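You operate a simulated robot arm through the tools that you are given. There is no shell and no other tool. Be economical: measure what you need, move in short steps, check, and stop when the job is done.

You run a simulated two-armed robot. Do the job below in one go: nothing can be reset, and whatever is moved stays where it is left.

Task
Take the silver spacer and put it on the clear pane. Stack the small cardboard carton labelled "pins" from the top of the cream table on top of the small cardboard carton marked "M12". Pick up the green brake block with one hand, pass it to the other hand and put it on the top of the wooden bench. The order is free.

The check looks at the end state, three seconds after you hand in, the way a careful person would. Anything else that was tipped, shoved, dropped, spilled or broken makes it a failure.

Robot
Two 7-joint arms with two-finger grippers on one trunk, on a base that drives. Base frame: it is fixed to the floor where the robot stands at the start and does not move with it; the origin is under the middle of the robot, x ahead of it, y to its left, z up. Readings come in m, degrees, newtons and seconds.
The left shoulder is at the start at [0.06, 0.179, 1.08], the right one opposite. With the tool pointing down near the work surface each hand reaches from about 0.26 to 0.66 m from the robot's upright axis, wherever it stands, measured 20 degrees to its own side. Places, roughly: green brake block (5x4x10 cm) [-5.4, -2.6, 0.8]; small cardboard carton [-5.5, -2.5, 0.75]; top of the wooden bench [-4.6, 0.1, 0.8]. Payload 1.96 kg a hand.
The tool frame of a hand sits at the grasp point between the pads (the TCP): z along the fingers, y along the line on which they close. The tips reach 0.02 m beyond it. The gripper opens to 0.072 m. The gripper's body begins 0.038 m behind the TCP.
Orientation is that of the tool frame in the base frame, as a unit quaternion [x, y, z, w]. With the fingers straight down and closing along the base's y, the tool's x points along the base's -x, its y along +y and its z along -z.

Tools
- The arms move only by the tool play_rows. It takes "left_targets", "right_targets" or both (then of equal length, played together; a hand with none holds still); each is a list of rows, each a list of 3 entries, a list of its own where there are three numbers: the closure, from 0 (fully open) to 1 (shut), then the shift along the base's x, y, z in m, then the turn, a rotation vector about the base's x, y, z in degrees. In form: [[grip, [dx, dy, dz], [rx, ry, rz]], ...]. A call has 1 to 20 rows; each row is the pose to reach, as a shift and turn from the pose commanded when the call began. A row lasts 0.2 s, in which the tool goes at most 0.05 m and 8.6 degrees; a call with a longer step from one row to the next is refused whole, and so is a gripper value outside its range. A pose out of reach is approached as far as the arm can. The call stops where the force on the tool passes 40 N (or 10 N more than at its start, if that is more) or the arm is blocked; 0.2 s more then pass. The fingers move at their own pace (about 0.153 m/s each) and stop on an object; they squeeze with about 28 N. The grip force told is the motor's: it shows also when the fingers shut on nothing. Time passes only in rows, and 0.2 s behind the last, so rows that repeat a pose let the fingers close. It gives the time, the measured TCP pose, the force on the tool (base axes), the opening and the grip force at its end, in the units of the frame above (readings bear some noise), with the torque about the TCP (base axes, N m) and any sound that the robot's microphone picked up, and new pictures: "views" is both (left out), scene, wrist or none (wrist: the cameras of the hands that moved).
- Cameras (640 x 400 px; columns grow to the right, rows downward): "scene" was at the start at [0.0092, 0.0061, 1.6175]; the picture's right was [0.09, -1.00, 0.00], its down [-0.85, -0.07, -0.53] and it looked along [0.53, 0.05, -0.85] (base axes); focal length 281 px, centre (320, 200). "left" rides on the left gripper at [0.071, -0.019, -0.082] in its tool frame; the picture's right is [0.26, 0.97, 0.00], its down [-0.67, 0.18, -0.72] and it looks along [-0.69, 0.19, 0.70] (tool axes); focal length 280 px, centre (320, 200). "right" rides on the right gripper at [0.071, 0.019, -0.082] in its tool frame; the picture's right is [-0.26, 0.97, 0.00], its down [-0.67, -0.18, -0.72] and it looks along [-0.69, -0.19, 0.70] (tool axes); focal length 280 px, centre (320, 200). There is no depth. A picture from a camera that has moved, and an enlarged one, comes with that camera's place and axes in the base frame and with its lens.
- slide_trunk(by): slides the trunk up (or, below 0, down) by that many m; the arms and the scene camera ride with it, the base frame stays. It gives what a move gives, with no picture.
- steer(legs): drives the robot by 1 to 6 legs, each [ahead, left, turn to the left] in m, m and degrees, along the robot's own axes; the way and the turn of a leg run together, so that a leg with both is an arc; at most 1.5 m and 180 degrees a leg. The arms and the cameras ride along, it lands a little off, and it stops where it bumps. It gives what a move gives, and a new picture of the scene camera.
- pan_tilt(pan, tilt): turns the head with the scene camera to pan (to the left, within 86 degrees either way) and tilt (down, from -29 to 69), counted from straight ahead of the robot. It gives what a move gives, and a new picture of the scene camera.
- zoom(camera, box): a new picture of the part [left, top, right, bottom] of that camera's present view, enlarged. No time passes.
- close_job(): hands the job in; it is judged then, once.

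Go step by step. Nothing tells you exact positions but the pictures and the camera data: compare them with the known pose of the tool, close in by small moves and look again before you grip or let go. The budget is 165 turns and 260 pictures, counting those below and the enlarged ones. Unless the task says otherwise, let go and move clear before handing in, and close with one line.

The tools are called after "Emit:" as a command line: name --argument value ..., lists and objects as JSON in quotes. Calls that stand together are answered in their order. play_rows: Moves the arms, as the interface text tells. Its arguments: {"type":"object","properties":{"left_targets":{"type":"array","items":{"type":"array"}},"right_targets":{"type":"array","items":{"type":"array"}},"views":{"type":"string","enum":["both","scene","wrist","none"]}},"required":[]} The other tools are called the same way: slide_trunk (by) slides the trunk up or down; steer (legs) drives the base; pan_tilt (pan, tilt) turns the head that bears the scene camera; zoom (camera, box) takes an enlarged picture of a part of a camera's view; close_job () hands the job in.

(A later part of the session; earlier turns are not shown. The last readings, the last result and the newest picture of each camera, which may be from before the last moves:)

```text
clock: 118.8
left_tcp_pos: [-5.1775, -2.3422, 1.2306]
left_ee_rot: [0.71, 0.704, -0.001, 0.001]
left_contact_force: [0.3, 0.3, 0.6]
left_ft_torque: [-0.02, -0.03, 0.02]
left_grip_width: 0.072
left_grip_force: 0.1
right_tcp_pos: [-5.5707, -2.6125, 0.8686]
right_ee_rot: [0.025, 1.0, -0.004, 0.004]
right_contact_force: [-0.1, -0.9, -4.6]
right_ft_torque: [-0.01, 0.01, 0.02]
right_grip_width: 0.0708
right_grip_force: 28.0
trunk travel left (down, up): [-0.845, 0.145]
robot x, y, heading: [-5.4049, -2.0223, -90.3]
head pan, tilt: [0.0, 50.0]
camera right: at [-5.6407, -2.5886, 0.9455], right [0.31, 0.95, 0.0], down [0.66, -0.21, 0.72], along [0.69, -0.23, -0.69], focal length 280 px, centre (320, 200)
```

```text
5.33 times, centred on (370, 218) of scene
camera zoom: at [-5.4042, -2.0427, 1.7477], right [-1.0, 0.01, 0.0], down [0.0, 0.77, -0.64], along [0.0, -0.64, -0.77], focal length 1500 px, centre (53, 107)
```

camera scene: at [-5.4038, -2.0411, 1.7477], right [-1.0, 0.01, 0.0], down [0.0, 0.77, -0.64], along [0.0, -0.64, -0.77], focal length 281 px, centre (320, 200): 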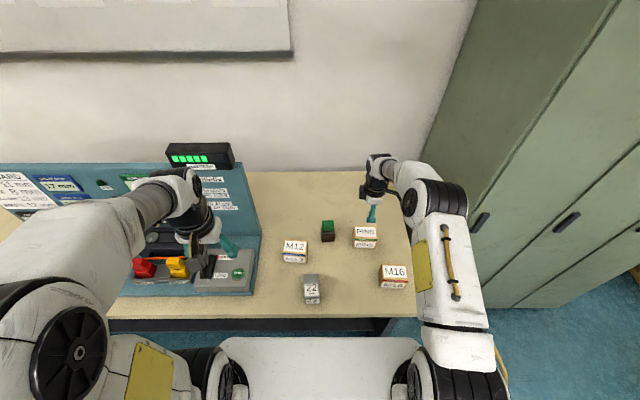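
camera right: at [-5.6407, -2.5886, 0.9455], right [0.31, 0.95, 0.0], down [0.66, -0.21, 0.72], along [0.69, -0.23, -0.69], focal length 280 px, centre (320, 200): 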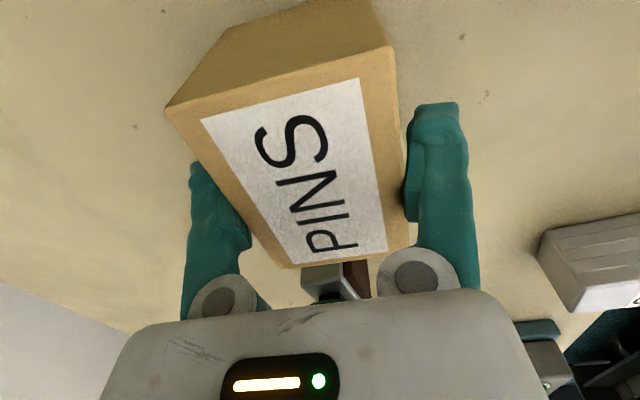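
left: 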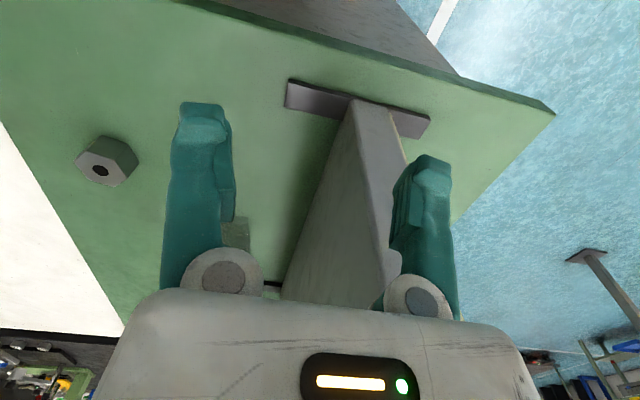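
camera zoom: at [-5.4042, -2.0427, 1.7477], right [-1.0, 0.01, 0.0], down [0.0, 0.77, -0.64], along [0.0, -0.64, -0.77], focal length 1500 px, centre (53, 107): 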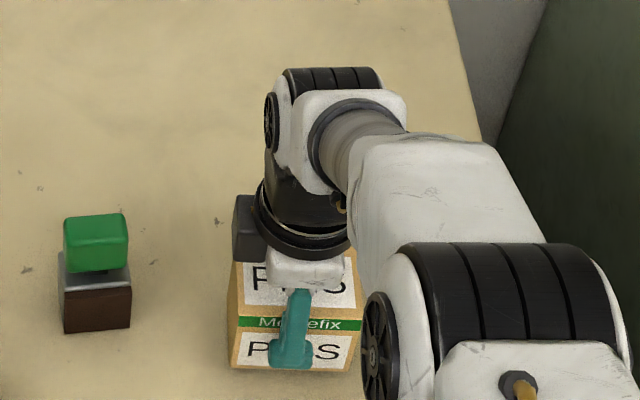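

The carton follows (weight ≈ 4 N), so it is clamped well. I'll lift it higher, pull back slightly, and shift the base to the left to put M12 in the right arm's range.

Emit:
play_rows --right_targets '[[1, [0, 0, 0.03], [0, 0, 0]], [1, [0, 0.01, 0.06], [0, 0, 0]], [1, [0, 0.03, 0.09], [0, 0, 0]], [1, [0, 0.05, 0.12], [0, 0, 0]], [1, [0, 0.07, 0.15], [0, 0, 0]], [1, [0, 0.09, 0.18], [0, 0, 0]], [1, [0, 0.1, 0.19], [0, 0, 0]]]' --views "none"

Emit:
steer --legs '[[0, 0.24, 0]]'

Emit:
zoom --camera "scene" --box '[310, 180, 470, 280]'

```text
clock: 120.4
left_tcp_pos: [-5.1778, -2.3414, 1.2313]
left_ee_rot: [0.71, 0.704, 0.0, 0.001]
left_contact_force: [0.4, 0.3, -0.1]
left_ft_torque: [0.06, 0.0, -0.02]
left_grip_width: 0.0719
left_grip_force: 0.1
right_tcp_pos: [-5.57, -2.5108, 1.0587]
right_ee_rot: [0.026, 1.0, -0.004, 0.005]
right_contact_force: [-0.5, -0.8, -3.7]
right_ft_torque: [0.04, -0.04, 0.0]
right_grip_width: 0.071
right_grip_force: 28.1
trunk travel left (down, up): [-0.845, 0.145]
robot x, y, heading: [-5.4058, -2.0222, -90.3]
head pan, tilt: [0.0, 50.0]
```

```text
clock: 122.2
left_tcp_pos: [-4.9391, -2.3443, 1.2319]
left_ee_rot: [0.709, 0.706, -0.001, 0.001]
left_contact_force: [0.2, 0.6, -0.1]
left_ft_torque: [0.02, 0.04, -0.03]
left_grip_width: 0.072
left_grip_force: 0.1
right_tcp_pos: [-5.3306, -2.513, 1.0589]
right_ee_rot: [0.026, 1.0, -0.003, 0.006]
right_contact_force: [-0.6, 0.9, -4.1]
right_ft_torque: [0.02, -0.02, -0.03]
right_grip_width: 0.0706
right_grip_force: 28.0
trunk travel left (down, up): [-0.845, 0.145]
robot x, y, heading: [-5.1632, -2.0242, -90.6]
head pan, tilt: [0.0, 50.0]
camera scene: at [-5.1652, -2.0434, 1.7477], right [-1.0, 0.01, 0.0], down [0.0, 0.77, -0.64], along [0.0, -0.64, -0.77], focal length 281 px, centre (320, 200)
```

scene: 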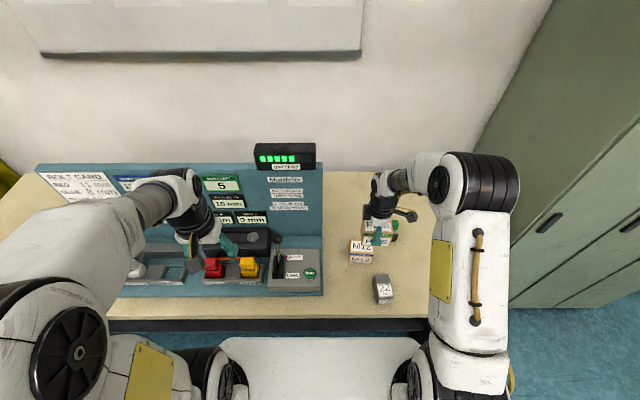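

```text
4.00 times, centred on (390, 230) of scene
camera zoom: at [-5.1652, -2.0434, 1.7477], right [-1.0, 0.01, 0.0], down [0.0, 0.77, -0.64], along [0.0, -0.64, -0.77], focal length 1125 px, centre (40, 80)
```

zoom: 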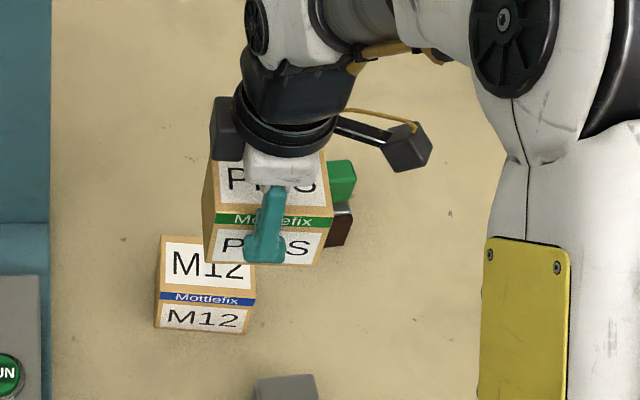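

M12 re-measured at (-5.316, -2.557). I'll bring the held carton above it and compare edges.

Emit:
play_rows --right_targets '[[1, [0.01, -0.02, -0.02], [0, 0, -0.8]], [1, [0.019, -0.044, -0.05], [0, 0, -1.6]], [1, [0.019, -0.044, -0.085], [0, 0, -1.6]], [1, [0.019, -0.044, -0.085], [0, 0, -1.6]]]' --views "wrist"

Emit:
zoom --camera "scene" --box '[320, 190, 440, 265]'

```text
clock: 123.2
left_tcp_pos: [-4.9379, -2.3434, 1.2317]
left_ee_rot: [0.709, 0.706, -0.001, 0.0]
left_contact_force: [-0.2, 0.8, 1.0]
left_ft_torque: [0.0, 0.02, 0.0]
left_grip_width: 0.0719
left_grip_force: 0.1
right_tcp_pos: [-5.3115, -2.5565, 0.9739]
right_ee_rot: [0.039, 0.999, -0.004, 0.004]
right_contact_force: [0.2, 0.1, -4.7]
right_ft_torque: [-0.04, -0.04, 0.04]
right_grip_width: 0.0704
right_grip_force: 27.6
trunk travel left (down, up): [-0.845, 0.145]
robot x, y, heading: [-5.1625, -2.0251, -90.2]
head pan, tilt: [0.0, 50.0]
camera right: at [-5.3799, -2.5321, 1.0502], right [0.34, 0.94, -0.01], down [0.65, -0.23, 0.72], along [0.68, -0.25, -0.69], focal length 280 px, centre (320, 200)
```

right: 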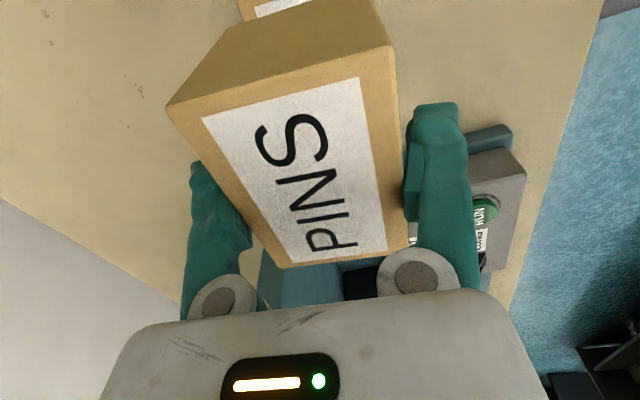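

```text
5.33 times, centred on (380, 228) of scene
camera zoom: at [-5.1643, -2.043, 1.7477], right [-1.0, 0.01, 0.0], down [0.0, 0.77, -0.64], along [0.0, -0.64, -0.77], focal length 1500 px, centre (0, 53)
```

zoom: 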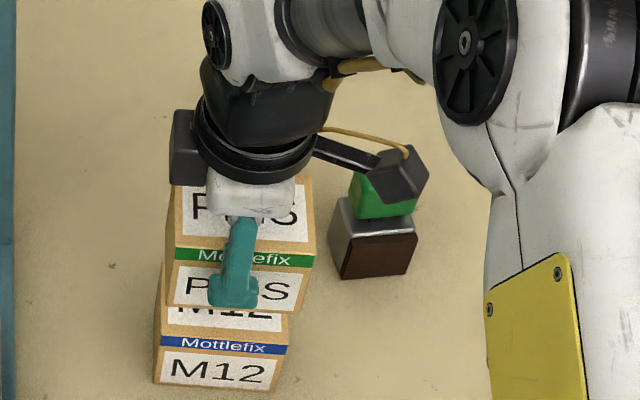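

The held carton lines up within about 5 mm. Lowering another 3 cm, with a slight shift back, then compare again.

Emit:
play_rows --right_targets '[[1, [0.001, -0.004, -0.015], [0, 0, 0]], [1, [0.001, -0.004, -0.03], [0, 0, 0]], [1, [0.001, -0.004, -0.038], [0, 0, 0]], [1, [0.001, -0.004, -0.038], [0, 0, 0]]]' --views "none"

Emit:
zoom --camera "scene" --box '[330, 215, 410, 265]'

Emit:
zoom --camera "left" --box '[0, 0, 200, 125]'

```text
clock: 124.2
left_tcp_pos: [-4.9367, -2.3421, 1.2311]
left_ee_rot: [0.708, 0.706, -0.001, 0.0]
left_contact_force: [1.0, 0.2, 0.0]
left_ft_torque: [0.0, -0.02, -0.01]
left_grip_width: 0.0722
left_grip_force: 0.0
right_tcp_pos: [-5.311, -2.5614, 0.9347]
right_ee_rot: [0.039, 0.999, -0.004, 0.005]
right_contact_force: [0.0, -0.6, -5.3]
right_ft_torque: [0.03, -0.05, -0.02]
right_grip_width: 0.0703
right_grip_force: 27.9
trunk travel left (down, up): [-0.845, 0.145]
robot x, y, heading: [-5.1647, -2.0254, -89.9]
head pan, tilt: [0.0, 50.0]
```

```text
8.00 times, centred on (370, 240) of scene
camera zoom: at [-5.1638, -2.0434, 1.7477], right [-1.0, 0.01, 0.0], down [0.0, 0.77, -0.64], along [0.0, -0.64, -0.77], focal length 2250 px, centre (-80, -120)
```

zoom: 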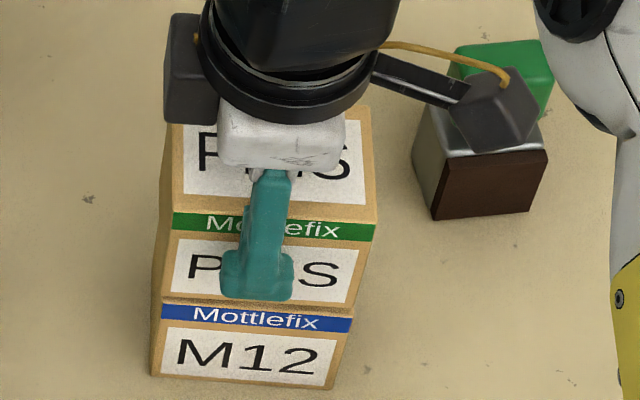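

```text
3.20 times, centred on (100, 62) of left
camera zoom: at [-4.9563, -2.2738, 1.313], right [0.97, 0.26, 0.0], down [0.18, -0.67, 0.72], along [0.18, -0.69, -0.7], focal length 897 px, centre (1024, 640)
```

zoom: 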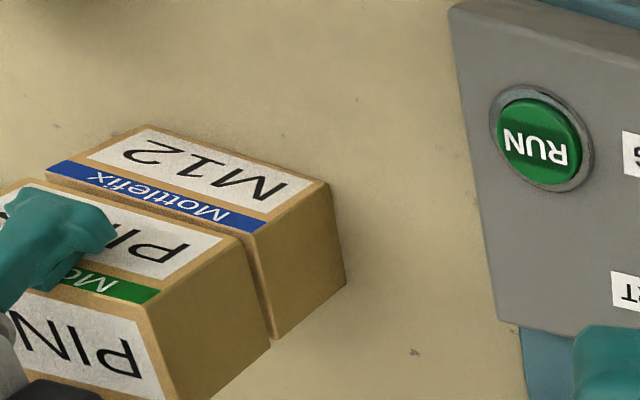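

The edges are nearly flush in both views with a small gap. Lowering in small steps to contact.

Emit:
play_rows --right_targets '[[1, [0, 0, -0.003], [0, 0, 0]], [1, [0, 0, -0.006], [0, 0, 0]], [1, [0, 0, -0.008], [0, 0, 0]], [1, [0, 0, -0.008], [0, 0, 0]]]' --views "none"

Emit:
zoom --camera "left" --box '[0, 0, 160, 100]'

```text
clock: 125.2
left_tcp_pos: [-4.937, -2.3429, 1.2315]
left_ee_rot: [0.709, 0.705, 0.0, 0.001]
left_contact_force: [-0.5, -0.7, -0.2]
left_ft_torque: [0.0, -0.01, -0.02]
left_grip_width: 0.072
left_grip_force: 0.0
right_tcp_pos: [-5.3097, -2.5619, 0.9272]
right_ee_rot: [0.039, 0.999, -0.003, 0.004]
right_contact_force: [-0.6, -0.4, -4.7]
right_ft_torque: [0.04, -0.03, 0.0]
right_grip_width: 0.0698
right_grip_force: 27.9
trunk travel left (down, up): [-0.845, 0.145]
robot x, y, heading: [-5.1606, -2.0254, -90.2]
head pan, tilt: [0.0, 50.0]
```

```text
4.00 times, centred on (80, 50) of left
camera zoom: at [-4.9562, -2.2738, 1.313], right [0.97, 0.26, 0.0], down [0.18, -0.67, 0.72], along [0.18, -0.69, -0.7], focal length 1122 px, centre (1280, 800)
```

zoom: 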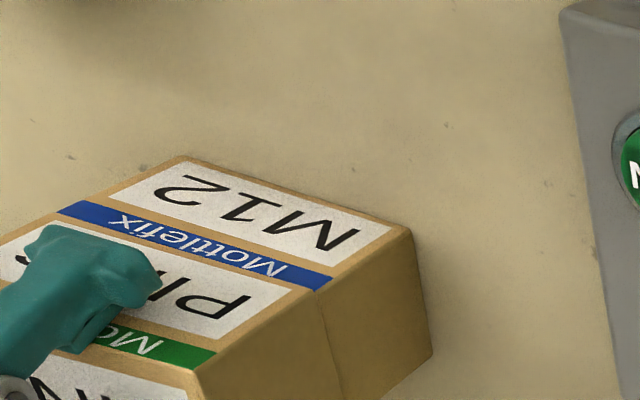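

Very close now. Continue in small steps until the force shows contact.

Emit:
play_rows --right_targets '[[1, [0, 0, -0.002], [0, 0, 0]], [1, [0, 0, -0.004], [0, 0, 0]], [1, [0, 0, -0.004], [0, 0, 0]]]' --views "none"

```text
clock: 126.0
left_tcp_pos: [-4.9368, -2.3417, 1.2314]
left_ee_rot: [0.709, 0.705, -0.003, 0.0]
left_contact_force: [0.9, 0.1, 0.6]
left_ft_torque: [0.06, 0.01, -0.02]
left_grip_width: 0.0722
left_grip_force: 0.0
right_tcp_pos: [-5.3111, -2.5593, 0.9249]
right_ee_rot: [0.039, 0.999, -0.007, 0.003]
right_contact_force: [-1.4, -0.3, 19.8]
right_ft_torque: [-0.75, 0.28, -0.01]
right_grip_width: 0.0701
right_grip_force: 28.1
trunk travel left (down, up): [-0.845, 0.145]
robot x, y, heading: [-5.1625, -2.0233, -90.3]
head pan, tilt: [0.0, 50.0]
```

Contact at TCP 0.925. Easing off, opening, and rising slowly since the clearance is only ~1 mm per side.

Emit:
play_rows --right_targets '[[1, [0, 0, 0.002], [0, 0, 0]], [0, [0, 0, 0.002], [0, 0, 0]], [0, [0, 0, 0.002], [0, 0, 0]], [0, [0, 0, 0.002], [0, 0, 0]], [0, [0, 0, 0.005], [0, 0, 0]], [0, [0, 0, 0.009], [0, 0, 0]], [0, [0, 0, 0.009], [0, 0, 0]]]' --views "none"

Emit:
zoom --camera "left" --box '[0, 0, 160, 100]'

Emit:
zoom --camera "scene" --box '[330, 215, 410, 265]'

```text
clock: 127.6
left_tcp_pos: [-4.9374, -2.3437, 1.2311]
left_ee_rot: [0.708, 0.706, 0.0, 0.0]
left_contact_force: [0.3, -1.2, 0.0]
left_ft_torque: [0.02, 0.02, 0.0]
left_grip_width: 0.072
left_grip_force: 0.0
right_tcp_pos: [-5.3102, -2.5606, 0.9322]
right_ee_rot: [0.039, 0.999, -0.004, 0.004]
right_contact_force: [0.8, 0.0, 0.5]
right_ft_torque: [0.0, -0.01, 0.0]
right_grip_width: 0.072
right_grip_force: 0.0
trunk travel left (down, up): [-0.845, 0.145]
robot x, y, heading: [-5.1676, -2.0252, -90.1]
head pan, tilt: [0.0, 50.0]
```

```text
4.00 times, centred on (80, 50) of left
camera zoom: at [-4.9562, -2.2735, 1.313], right [0.97, 0.26, 0.0], down [0.18, -0.67, 0.72], along [0.18, -0.69, -0.7], focal length 1122 px, centre (1280, 800)
```

zoom: 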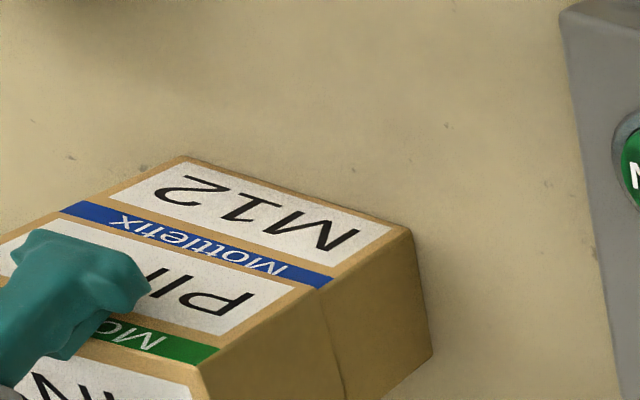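

```text
8.00 times, centred on (370, 240) of scene
camera zoom: at [-5.1637, -2.0431, 1.7477], right [-1.0, 0.01, 0.0], down [0.0, 0.77, -0.64], along [0.0, -0.64, -0.77], focal length 2250 px, centre (-80, -120)
```

zoom: 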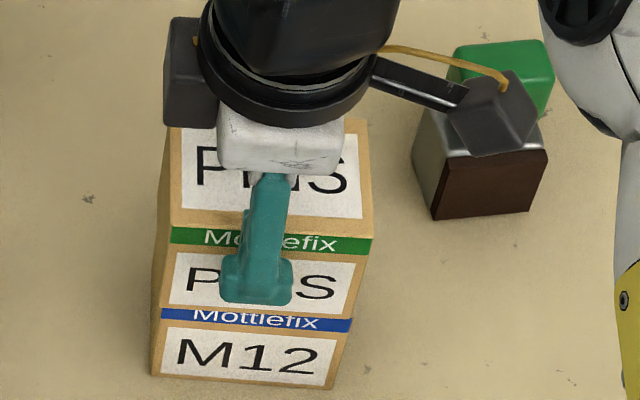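

The pins carton rests flush on M12 with no force on the fingers. Rising clear.

Emit:
play_rows --right_targets '[[0, [0, 0, 0.01], [0, 0, 0]], [0, [0, 0, 0.02], [0, 0, 0]], [0, [0, 0, 0.035], [0, 0, 0]], [0, [0, 0, 0.06], [0, 0, 0]], [0, [0, 0, 0.09], [0, 0, 0]], [0, [0, 0.03, 0.13], [0, 0, 0]], [0, [-0.02, 0.07, 0.15], [0, 0, 0]], [0, [-0.05, 0.11, 0.15], [0, 0, 0]], [0, [-0.08, 0.14, 0.15], [0, 0, 0]]]' --views "both"

Emit:
zoom --camera "scene" --box '[310, 180, 470, 280]'

```text
clock: 129.6
left_tcp_pos: [-4.9379, -2.3423, 1.2326]
left_ee_rot: [0.709, 0.705, -0.001, 0.002]
left_contact_force: [-0.2, -0.6, -0.2]
left_ft_torque: [-0.03, -0.04, 0.01]
left_grip_width: 0.0721
left_grip_force: 0.0
right_tcp_pos: [-5.3925, -2.4196, 1.0819]
right_ee_rot: [0.039, 0.999, -0.004, 0.005]
right_contact_force: [-0.4, 0.6, -0.6]
right_ft_torque: [0.0, 0.01, 0.02]
right_grip_width: 0.072
right_grip_force: 0.1
trunk travel left (down, up): [-0.845, 0.145]
robot x, y, heading: [-5.1654, -2.0243, -90.6]
head pan, tilt: [0.0, 50.0]
camera scene: at [-5.1646, -2.0412, 1.7478], right [-1.0, 0.01, 0.0], down [0.0, 0.77, -0.64], along [0.0, -0.64, -0.77], focal length 281 px, centre (320, 200)
camera right: at [-5.4606, -2.3945, 1.1599], right [0.34, 0.94, -0.01], down [0.65, -0.23, 0.72], along [0.68, -0.25, -0.69], focal length 280 px, centre (320, 200)
```

scene: 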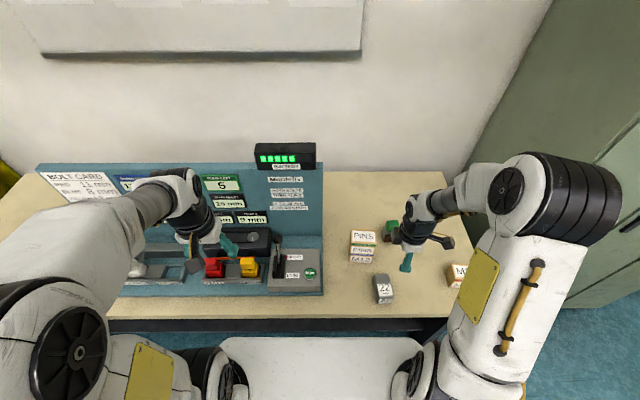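
right: 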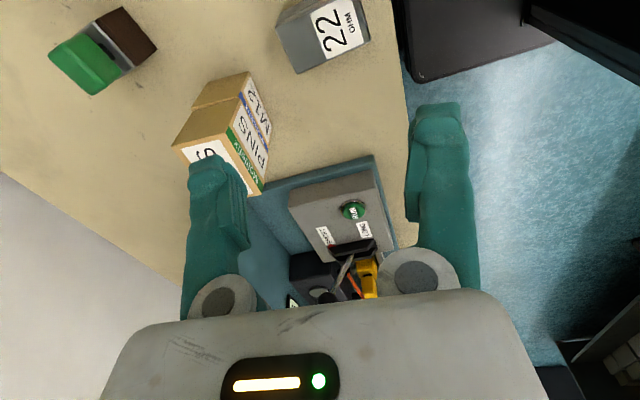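

```text
4.00 times, centred on (390, 230) of scene
camera zoom: at [-5.1646, -2.0412, 1.7478], right [-1.0, 0.01, 0.0], down [0.0, 0.77, -0.64], along [0.0, -0.64, -0.77], focal length 1125 px, centre (40, 80)
```

zoom: 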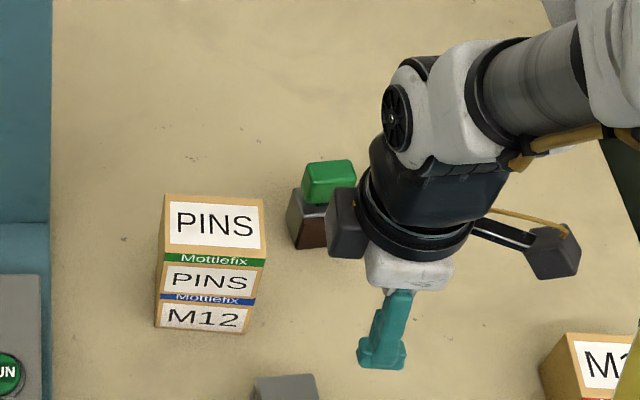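

Stack is good. Now the brake block; I'll enlarge it.

Emit:
zoom --camera "right" --box '[30, 0, 190, 100]'

Emit:
zoom --camera "scene" --box '[370, 210, 434, 250]'

```text
4.00 times, centred on (110, 50) of right
camera zoom: at [-5.4606, -2.3945, 1.1599], right [0.34, 0.94, -0.01], down [0.65, -0.23, 0.72], along [0.68, -0.25, -0.69], focal length 1122 px, centre (1160, 800)
```

zoom: 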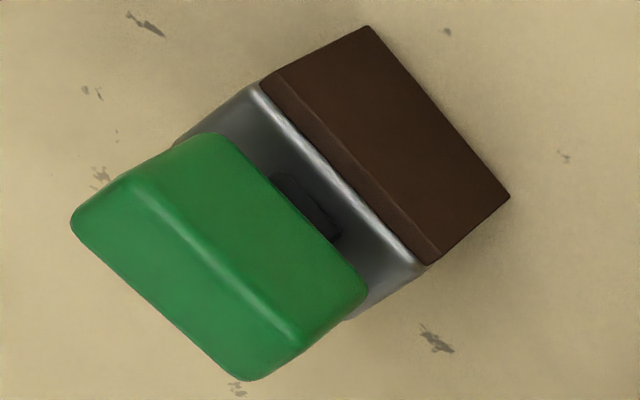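

```text
10.00 times, centred on (402, 230) of scene
camera zoom: at [-5.1646, -2.0412, 1.7478], right [-1.0, 0.01, 0.0], down [0.0, 0.77, -0.64], along [0.0, -0.64, -0.77], focal length 2812 px, centre (-500, -100)
```

zoom: 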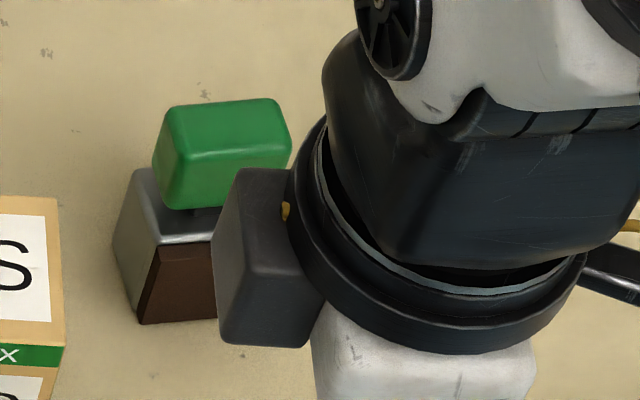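

The block is a standing brake shoe: brown/steel lower body, neck, and green top. Plan: right hand grips the lower body at a 45° forward-down tilt, left hand then takes the green top from above, so the final placing is vertical. First shift the base back right and unwind the right wrist.

Emit:
steer --legs '[[0, -0.22, 0]]'

Emit:
play_rows --right_targets '[[0, [0, 0.01, 0], [0, 0, -8]], [0, [0, 0.02, 0.01], [0, 0, -16]], [0, [0, 0.03, 0.02], [0, 0, -24]], [0, [0, 0.04, 0.03], [0, 0, -32]], [0, [0, 0.05, 0.03], [0, 0, -40]], [0, [0, 0.06, 0.03], [0, 0, -48]], [0, [0, 0.06, 0.03], [0, 0, -56]], [0, [0, 0.06, 0.03], [0, 0, -64]], [0, [0, 0.06, 0.03], [0, 0, -72]], [0, [0, 0.06, 0.03], [0, 0, -80]], [0, [0, 0.06, 0.03], [0, 0, -86]]]' --views "none"

Emit:
zoom --camera "scene" --box '[270, 175, 398, 255]'

Emit:
zoom --camera "right" --box '[0, 0, 640, 400]'

Emit:
zoom --camera "left" --box '[0, 0, 320, 200]'

```text
clock: 131.3
left_tcp_pos: [-5.1554, -2.3422, 1.231]
left_ee_rot: [0.709, 0.705, -0.001, 0.0]
left_contact_force: [0.9, 0.0, -0.2]
left_ft_torque: [-0.01, -0.01, -0.02]
left_grip_width: 0.0723
left_grip_force: 0.0
right_tcp_pos: [-5.6086, -2.4194, 1.0821]
right_ee_rot: [0.038, 0.999, -0.005, 0.003]
right_contact_force: [-0.3, 0.3, 0.4]
right_ft_torque: [-0.04, 0.0, -0.01]
right_grip_width: 0.0719
right_grip_force: 0.1
trunk travel left (down, up): [-0.845, 0.145]
robot x, y, heading: [-5.3811, -2.0253, -89.8]
head pan, tilt: [0.0, 50.0]
camera scene: at [-5.3818, -2.0415, 1.7477], right [-1.0, 0.0, 0.0], down [0.0, 0.77, -0.64], along [0.0, -0.64, -0.77], focal length 281 px, centre (320, 200)
```

scene: 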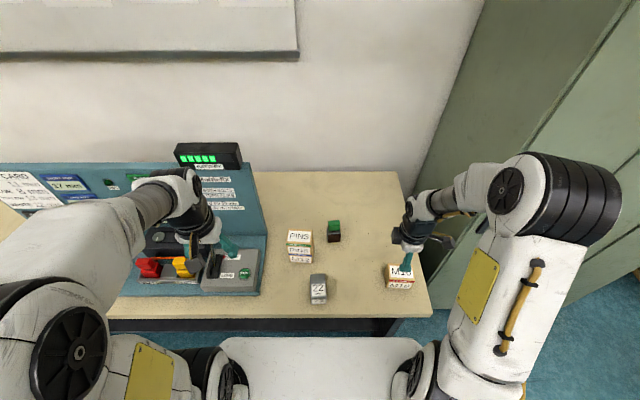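

```text
clock: 133.7
left_tcp_pos: [-5.1567, -2.3423, 1.2322]
left_ee_rot: [0.709, 0.705, -0.001, 0.001]
left_contact_force: [0.4, -0.5, -0.2]
left_ft_torque: [-0.04, 0.0, 0.0]
left_grip_width: 0.0719
left_grip_force: 0.0
right_tcp_pos: [-5.611, -2.3607, 1.1119]
right_ee_rot: [0.71, 0.704, -0.006, 0.0]
right_contact_force: [0.6, 0.4, -0.8]
right_ft_torque: [-0.01, -0.01, -0.01]
right_grip_width: 0.072
right_grip_force: 0.2
trunk travel left (down, up): [-0.845, 0.145]
robot x, y, heading: [-5.3843, -2.0245, -90.3]
head pan, tilt: [0.0, 50.0]
```

```text
5.00 times, centred on (334, 215) of scene
camera zoom: at [-5.3832, -2.0416, 1.7477], right [-1.0, 0.0, 0.0], down [0.0, 0.77, -0.64], along [0.0, -0.64, -0.77], focal length 1406 px, centre (250, 125)
```

zoom: 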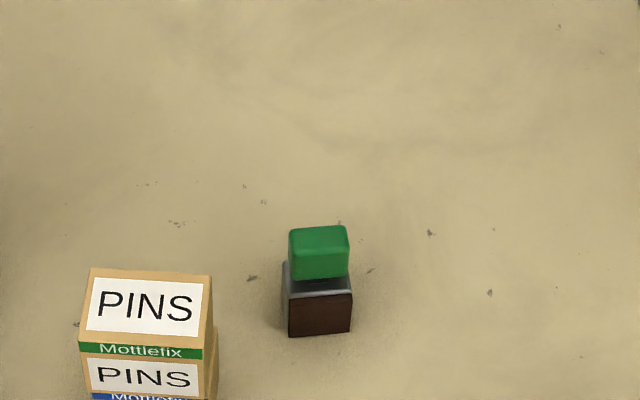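

```text
1.00 times, centred on (320, 200) of right (not enlarged: the box is as wide or as high as the picture)
camera zoom: at [-5.5884, -2.2889, 1.1898], right [0.96, -0.27, -0.01], down [-0.18, -0.67, 0.72], along [-0.2, -0.69, -0.69], focal length 280 px, centre (320, 200)
```

zoom: 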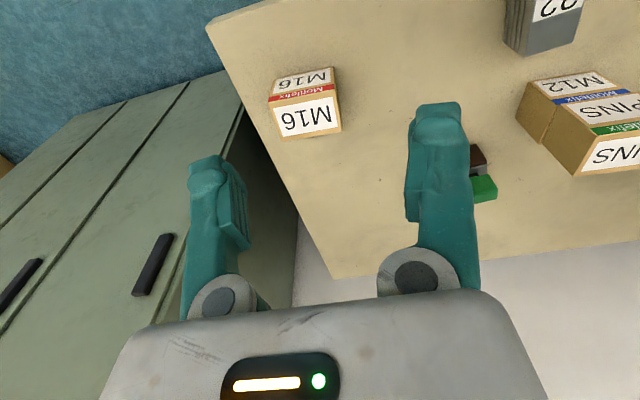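

```text
2.00 times, centred on (160, 100) of left
camera zoom: at [-5.1755, -2.2719, 1.3131], right [0.97, 0.26, 0.0], down [0.18, -0.67, 0.72], along [0.18, -0.69, -0.7], focal length 561 px, centre (640, 400)
```

zoom: 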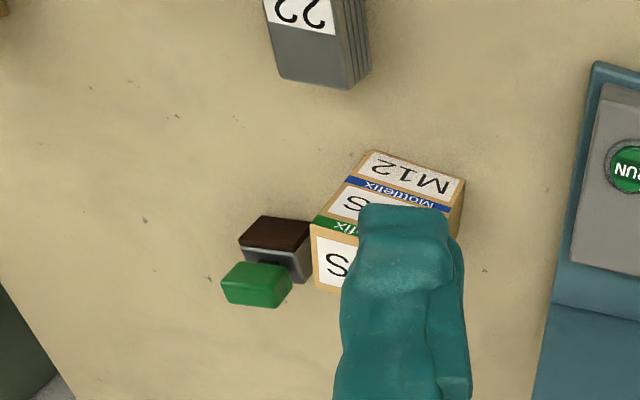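

The block's lower body front face is centred at about x -5.438, y -2.617, yaw ≈ +5°. I'll pitch the right hand 45° forward and hover diagonally above/before it, where its camera sees the block from the side.

Emit:
play_rows --right_targets '[[0, [0.02, 0, 0], [-6, 0, 0]], [0, [0.045, -0.02, 0], [-12, 0, 0]], [0, [0.07, -0.04, -0.01], [-18, 0, 0]], [0, [0.095, -0.06, -0.03], [-24, 0, 0]], [0, [0.12, -0.08, -0.05], [-30, 0, 0]], [0, [0.145, -0.1, -0.075], [-36, 0, 0]], [0, [0.165, -0.12, -0.1], [-42, 0, 0]], [0, [0.171, -0.14, -0.13], [-45, 0, 0]], [0, [0.171, -0.16, -0.16], [-45, 0, 0]], [0, [0.171, -0.16, -0.16], [-45, 0, 0]]]' --views "both"

```text
clock: 135.9
left_tcp_pos: [-5.156, -2.3403, 1.2314]
left_ee_rot: [0.709, 0.705, -0.001, 0.0]
left_contact_force: [-0.2, -0.3, 0.4]
left_ft_torque: [-0.01, 0.0, 0.0]
left_grip_width: 0.072
left_grip_force: 0.1
right_tcp_pos: [-5.4384, -2.5201, 0.9507]
right_ee_rot: [0.655, 0.649, -0.276, 0.272]
right_contact_force: [-0.2, 0.3, -0.4]
right_ft_torque: [0.0, 0.03, 0.0]
right_grip_width: 0.0718
right_grip_force: 0.0
trunk travel left (down, up): [-0.845, 0.145]
robot x, y, heading: [-5.3875, -2.0272, -90.4]
head pan, tilt: [0.0, 50.0]
camera scene: at [-5.3827, -2.0406, 1.7478], right [-1.0, 0.0, 0.0], down [0.0, 0.77, -0.64], along [0.0, -0.64, -0.77], focal length 281 px, centre (320, 200)
camera right: at [-5.4175, -2.4124, 0.9554], right [0.96, -0.19, 0.19], down [-0.18, 0.04, 0.98], along [-0.2, -0.98, 0.0], focal length 280 px, centre (320, 200)
```

scene: 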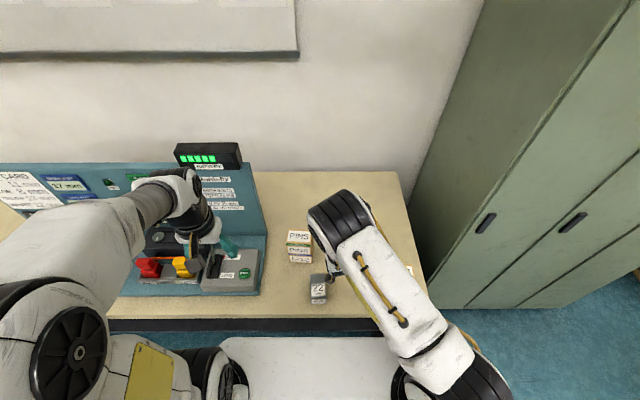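
right: 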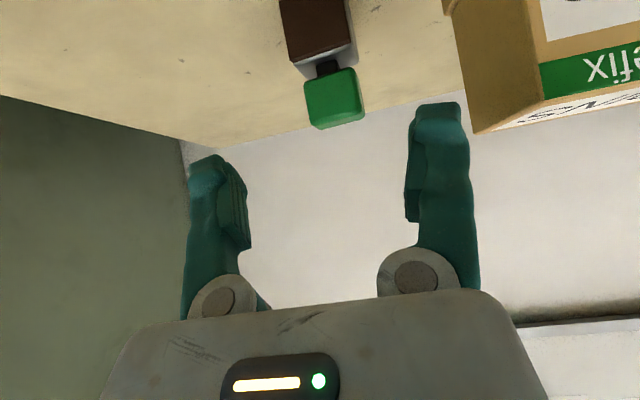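

The side view gives: table ≈ 0.803, lower body top ≈ 0.848, green top 0.863–0.903, x centre -5.438. I'll align yaw +5° and move 6 cm along the approach line, then look.

Emit:
play_rows --right_targets '[[0, [-0.002, -0.016, -0.015], [0, 0, 2.5]], [0, [-0.004, -0.032, -0.03], [0, 0, 5]], [0, [-0.004, -0.047, -0.044], [0, 0, 5]], [0, [-0.004, -0.047, -0.044], [0, 0, 5]]]' --views "wrist"

Emit:
zoom --camera "left" --box '[0, 0, 320, 200]'

```text
clock: 136.9
left_tcp_pos: [-5.1557, -2.3415, 1.232]
left_ee_rot: [0.709, 0.705, -0.002, 0.001]
left_contact_force: [-0.3, 0.2, 0.3]
left_ft_torque: [0.03, 0.02, 0.0]
left_grip_width: 0.0718
left_grip_force: 0.0
right_tcp_pos: [-5.4431, -2.5669, 0.9083]
right_ee_rot: [0.627, 0.676, -0.263, 0.284]
right_contact_force: [0.8, -0.2, -1.0]
right_ft_torque: [-0.01, 0.01, 0.01]
right_grip_width: 0.0717
right_grip_force: 0.1
trunk travel left (down, up): [-0.845, 0.145]
robot x, y, heading: [-5.3804, -2.0196, -90.3]
head pan, tilt: [0.0, 50.0]
camera right: at [-5.4317, -2.4585, 0.9115], right [0.98, -0.11, 0.19], down [-0.18, 0.02, 0.98], along [-0.11, -0.99, 0.0], focal length 280 px, centre (320, 200)
```

right: 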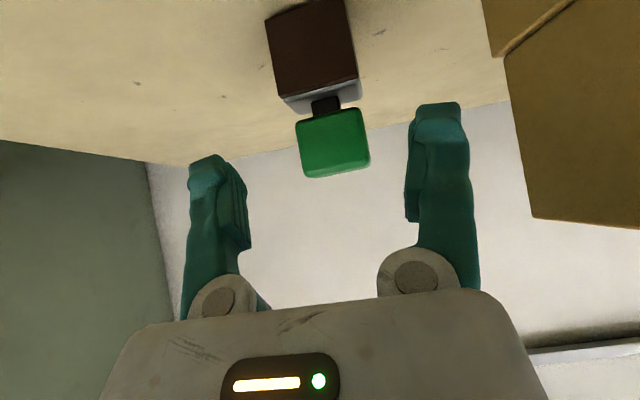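

```text
2.00 times, centred on (160, 100) of left
camera zoom: at [-5.1754, -2.2719, 1.3131], right [0.97, 0.26, 0.0], down [0.18, -0.67, 0.72], along [0.18, -0.69, -0.7], focal length 561 px, centre (640, 400)
```

zoom: 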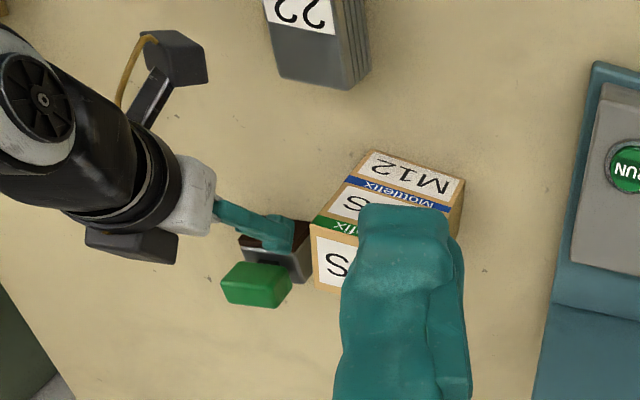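

Geometry confirmed (body z 0.803–0.850, x -5.438). Advance along the approach line to TCP (-5.436, -2.637, 0.836).

Emit:
play_rows --right_targets '[[0, [0.002, -0.02, -0.02], [0, 0, 0]], [0, [0.004, -0.04, -0.04], [0, 0, 0]], [0, [0.006, -0.055, -0.056], [0, 0, 0]], [0, [0.007, -0.065, -0.066], [0, 0, 0]], [0, [0.007, -0.07, -0.071], [0, 0, 0]], [0, [0.007, -0.07, -0.071], [0, 0, 0]]]' --views "wrist"

Emit:
zoom --camera "left" --box '[60, 60, 220, 160]'

```text
clock: 138.3
left_tcp_pos: [-5.1566, -2.3418, 1.2313]
left_ee_rot: [0.709, 0.705, -0.001, 0.0]
left_contact_force: [0.3, 0.3, 0.1]
left_ft_torque: [-0.01, 0.0, 0.0]
left_grip_width: 0.0718
left_grip_force: 0.0
right_tcp_pos: [-5.4354, -2.638, 0.8362]
right_ee_rot: [0.627, 0.676, -0.263, 0.283]
right_contact_force: [-0.6, 0.0, 0.3]
right_ft_torque: [-0.02, 0.01, 0.0]
right_grip_width: 0.0721
right_grip_force: 0.0
trunk travel left (down, up): [-0.845, 0.145]
robot x, y, heading: [-5.3859, -2.0243, -90.4]
head pan, tilt: [0.0, 50.0]
camera right: at [-5.4243, -2.5288, 0.8401], right [0.98, -0.11, 0.19], down [-0.18, 0.02, 0.98], along [-0.11, -0.99, 0.0], focal length 280 px, centre (320, 200)
```

right: 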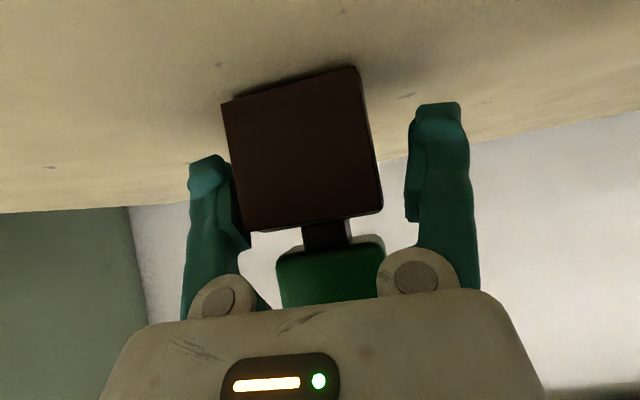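

```text
4.00 times, centred on (140, 110) of left
camera zoom: at [-5.1753, -2.2719, 1.3131], right [0.97, 0.26, 0.0], down [0.18, -0.67, 0.72], along [0.18, -0.69, -0.7], focal length 1122 px, centre (1040, 560)
```

zoom: 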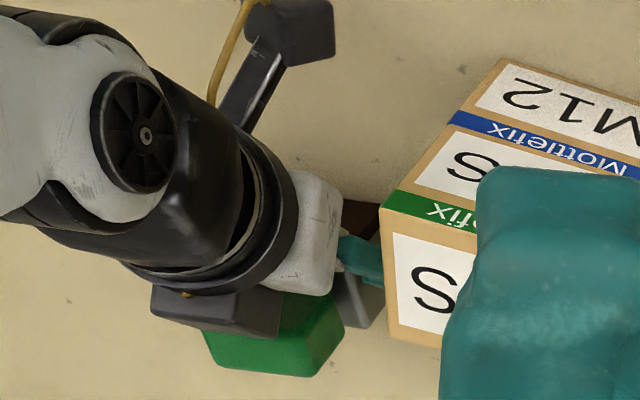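

The block sits between the fingers, slightly to the image's left; I'll shift 3 mm toward -x and close.

Emit:
play_rows --right_targets '[[0, [-0.003, 0, 0], [0, 0, 0]], [0.4, [-0.003, 0, 0], [0, 0, 0]], [0.7, [-0.003, 0, 0], [0, 0, 0]], [1, [-0.003, 0, 0], [0, 0, 0]], [1, [-0.003, 0, 0], [0, 0, 0]]]' --views "wrist"

```text
clock: 139.5
left_tcp_pos: [-5.1566, -2.3425, 1.2317]
left_ee_rot: [0.709, 0.705, -0.001, 0.001]
left_contact_force: [-1.0, -0.5, -0.1]
left_ft_torque: [0.01, 0.01, -0.01]
left_grip_width: 0.072
left_grip_force: 0.1
right_tcp_pos: [-5.44, -2.6371, 0.8369]
right_ee_rot: [0.627, 0.677, -0.263, 0.283]
right_contact_force: [-0.1, 1.3, -0.1]
right_ft_torque: [-0.02, 0.04, 0.01]
right_grip_width: 0.0569
right_grip_force: 28.3
trunk travel left (down, up): [-0.845, 0.145]
robot x, y, heading: [-5.3832, -2.0224, -90.1]
head pan, tilt: [0.0, 50.0]
camera right: at [-5.4272, -2.5284, 0.8401], right [0.98, -0.11, 0.19], down [-0.18, 0.02, 0.98], along [-0.11, -0.99, 0.0], focal length 280 px, centre (320, 200)
```

right: 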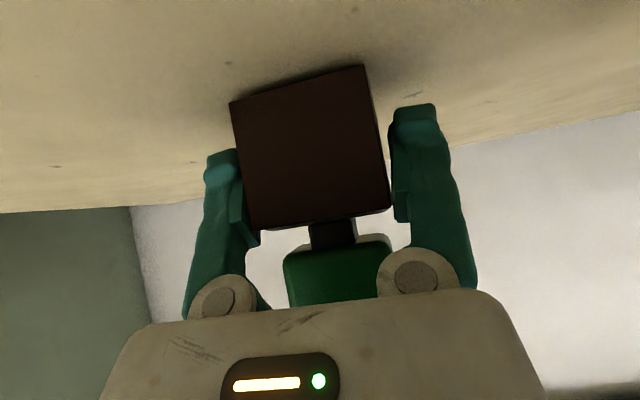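

Gripped. Lifting straight up, then drawing it toward the robot.

Emit:
play_rows --right_targets '[[1, [0, 0, 0.02], [0, 0, 0]], [1, [0, 0, 0.05], [0, 0, 0]], [1, [0, 0, 0.09], [0, 0, 0]], [1, [0, 0, 0.13], [0, 0, 0]], [1, [0, 0.02, 0.17], [0, 0, 0]], [1, [0, 0.05, 0.19], [0, 0, 0]], [1, [0.01, 0.08, 0.21], [0, 0, 0]], [1, [0.02, 0.11, 0.21], [0, 0, 0]], [1, [0.02, 0.11, 0.21], [0, 0, 0]]]' --views "both"

Emit:
zoom --camera "left" --box '[0, 0, 640, 400]'

```text
clock: 141.5
left_tcp_pos: [-5.1569, -2.3423, 1.2318]
left_ee_rot: [0.709, 0.706, -0.001, 0.001]
left_contact_force: [0.7, 0.6, 0.4]
left_ft_torque: [0.0, 0.02, 0.02]
left_grip_width: 0.0718
left_grip_force: 0.0
right_tcp_pos: [-5.4198, -2.5268, 1.0465]
right_ee_rot: [0.627, 0.677, -0.263, 0.284]
right_contact_force: [-0.5, 0.3, -2.9]
right_ft_torque: [0.06, 0.01, 0.02]
right_grip_width: 0.0565
right_grip_force: 27.8
trunk travel left (down, up): [-0.845, 0.145]
robot x, y, heading: [-5.3826, -2.0257, -90.3]
head pan, tilt: [0.0, 50.0]
camera scene: at [-5.3836, -2.0429, 1.7477], right [-1.0, 0.0, 0.0], down [0.0, 0.77, -0.64], along [0.0, -0.64, -0.77], focal length 281 px, centre (320, 200)
camera right: at [-5.4077, -2.419, 1.0499], right [0.98, -0.11, 0.19], down [-0.18, 0.02, 0.98], along [-0.11, -0.99, 0.0], focal length 280 px, centre (320, 200)
```

scene: 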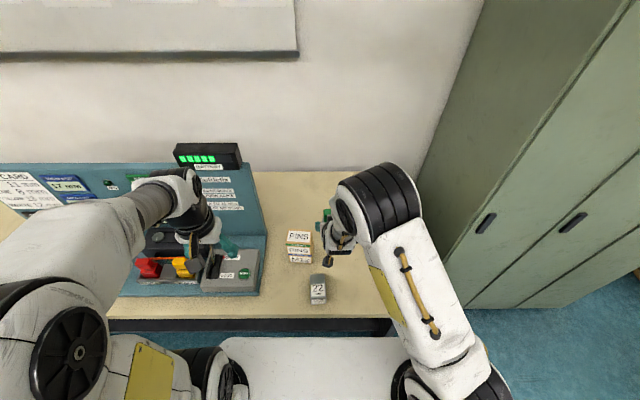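
right: 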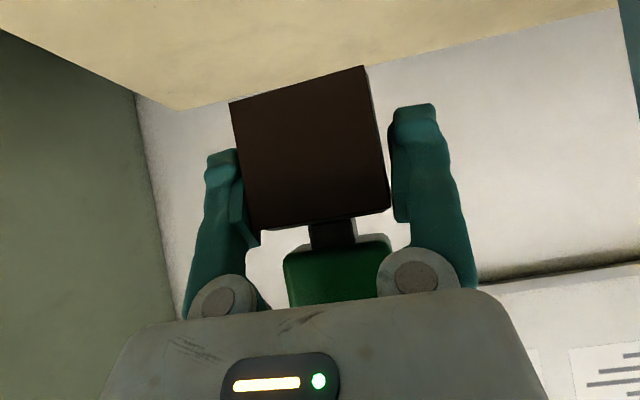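

```text
1.00 times, centred on (320, 200) of left (not enlarged: the box is as wide or as high as the picture)
camera zoom: at [-5.1758, -2.2729, 1.3129], right [0.97, 0.26, 0.0], down [0.18, -0.67, 0.72], along [0.18, -0.69, -0.7], focal length 280 px, centre (320, 200)
```

zoom: 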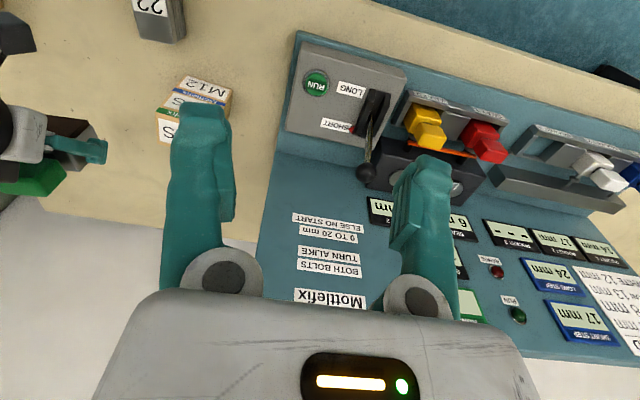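

The block hangs upright (about 3 N). To make room for the left hand, I'll swing the right hand around the vertical by +85° so it holds the block from the robot's right side.

Emit:
play_rows --right_targets '[[1, [0.003, 0.005, 0.0], [0, 0, 8]], [1, [0.006, 0.01, 0], [0, 0, 16]], [1, [0.009, 0.015, 0], [0, 0, 24]], [1, [0.012, 0.02, 0], [0, 0, 32]], [1, [0.015, 0.025, 0], [0, 0, 40]], [1, [0.018, 0.03, 0], [0, 0, 48]], [1, [0.021, 0.035, 0], [0, 0, 56]], [1, [0.024, 0.04, 0], [0, 0, 64]], [1, [0.027, 0.045, 0], [0, 0, 72]], [1, [0.03, 0.05, 0], [0, 0, 80]], [1, [0.03, 0.05, 0], [0, 0, 85]], [1, [0.03, 0.05, 0], [0, 0, 85]]]' --views "both"

```text
clock: 144.1
left_tcp_pos: [-5.1573, -2.342, 1.2323]
left_ee_rot: [0.709, 0.705, 0.0, 0.001]
left_contact_force: [-0.4, 0.4, -0.2]
left_ft_torque: [-0.02, -0.03, 0.0]
left_grip_width: 0.0723
left_grip_force: 0.0
right_tcp_pos: [-5.3908, -2.4775, 1.0469]
right_ee_rot: [0.005, 0.922, -0.002, 0.387]
right_contact_force: [-0.1, 0.4, -2.7]
right_ft_torque: [-0.01, -0.01, -0.01]
right_grip_width: 0.0564
right_grip_force: 27.8
trunk travel left (down, up): [-0.845, 0.145]
robot x, y, heading: [-5.385, -2.0235, -90.1]
head pan, tilt: [0.0, 50.0]
camera scene: at [-5.3833, -2.0419, 1.7477], right [-1.0, 0.0, 0.0], down [0.0, 0.77, -0.64], along [0.0, -0.64, -0.77], focal length 281 px, centre (320, 200)
camera right: at [-5.4961, -2.4574, 1.0504], right [0.19, 0.96, 0.19], down [-0.04, -0.18, 0.98], along [0.98, -0.2, 0.0], focal length 280 px, centre (320, 200)
```

scene: 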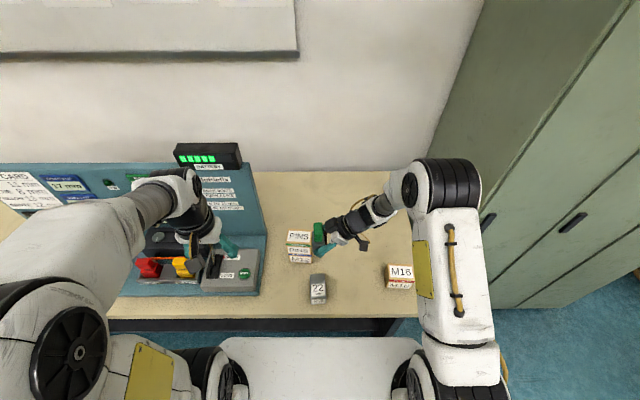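
right: 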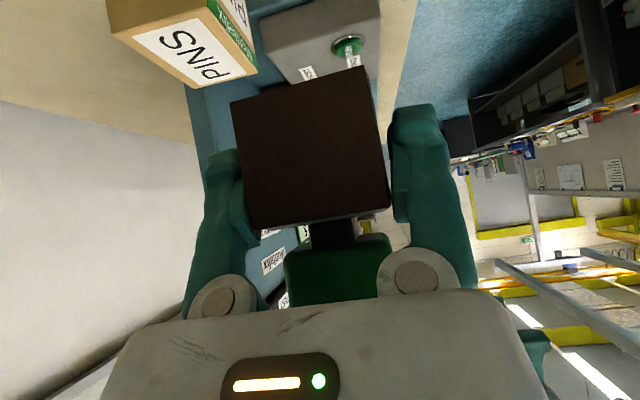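

Works well: the right hand now holds from the right. I'll enlarge to locate the green top.

Emit:
zoom --camera "scene" --box '[270, 200, 398, 280]'

Emit:
play_rows --left_targets '[[0, [-0.01, -0.01, 0], [0, 0, -8]], [0, [-0.02, -0.02, 0], [0, 0, -16]], [0, [-0.03, -0.03, 0], [0, 0, -24]], [0, [-0.04, -0.04, 0], [0, 0, -32]], [0, [-0.05, -0.05, 0], [0, 0, -40]], [0, [-0.06, -0.06, 0], [0, 0, -48]], [0, [-0.07, -0.07, 0], [0, 0, -56]], [0, [-0.08, -0.08, 0], [0, 0, -64]], [0, [-0.09, -0.09, 0], [0, 0, -72]], [0, [-0.1, -0.1, 0], [0, 0, -80]], [0, [-0.11, -0.11, 0], [0, 0, -88]], [0, [-0.11, -0.11, 0], [0, 0, -90]]]' --views "both"

```text
5.00 times, centred on (334, 240) of scene
camera zoom: at [-5.3833, -2.0419, 1.7477], right [-1.0, 0.0, 0.0], down [0.0, 0.77, -0.64], along [0.0, -0.64, -0.77], focal length 1406 px, centre (250, 0)
```

zoom: 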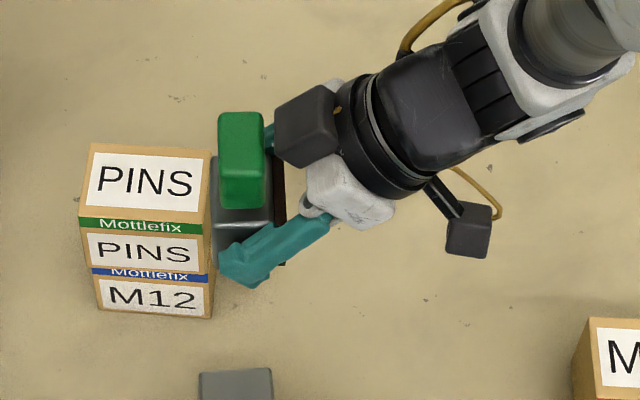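

```text
clock: 146.7
left_tcp_pos: [-5.265, -2.4515, 1.2334]
left_ee_rot: [1.0, 0.014, -0.003, 0.023]
left_contact_force: [-0.2, -0.4, 0.0]
left_ft_torque: [0.02, 0.0, -0.02]
left_grip_width: 0.072
left_grip_force: 0.0
left hand out of reach, approached as far as the arm can: row 8, 9, 10, 12
right_tcp_pos: [-5.3893, -2.4779, 1.0467]
right_ee_rot: [0.004, 0.922, -0.002, 0.386]
right_contact_force: [0.9, -0.5, -2.8]
right_ft_torque: [-0.05, 0.03, -0.02]
right_grip_width: 0.0564
right_grip_force: 28.0
trunk travel left (down, up): [-0.845, 0.145]
robot x, y, heading: [-5.3854, -2.0258, -90.0]
head pan, tilt: [0.0, 50.0]
camera scene: at [-5.3829, -2.0416, 1.7477], right [-1.0, 0.0, 0.0], down [0.0, 0.77, -0.64], along [0.0, -0.64, -0.77], focal length 281 px, centre (320, 200)
camera left: at [-5.1941, -2.428, 1.3138], right [0.29, -0.96, 0.04], down [-0.67, -0.17, 0.73], along [-0.69, -0.24, -0.69], focal length 280 px, centre (320, 200)
```

scene: 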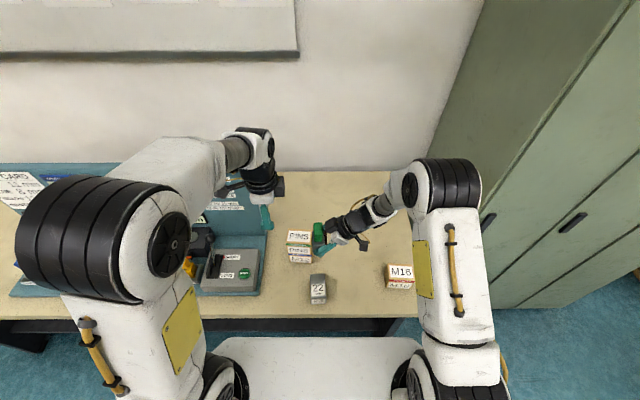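
left: 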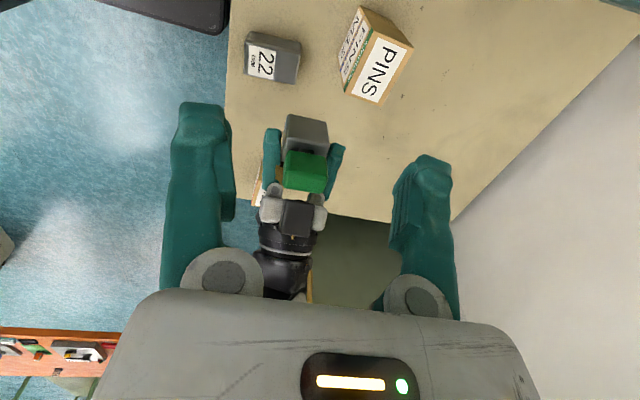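

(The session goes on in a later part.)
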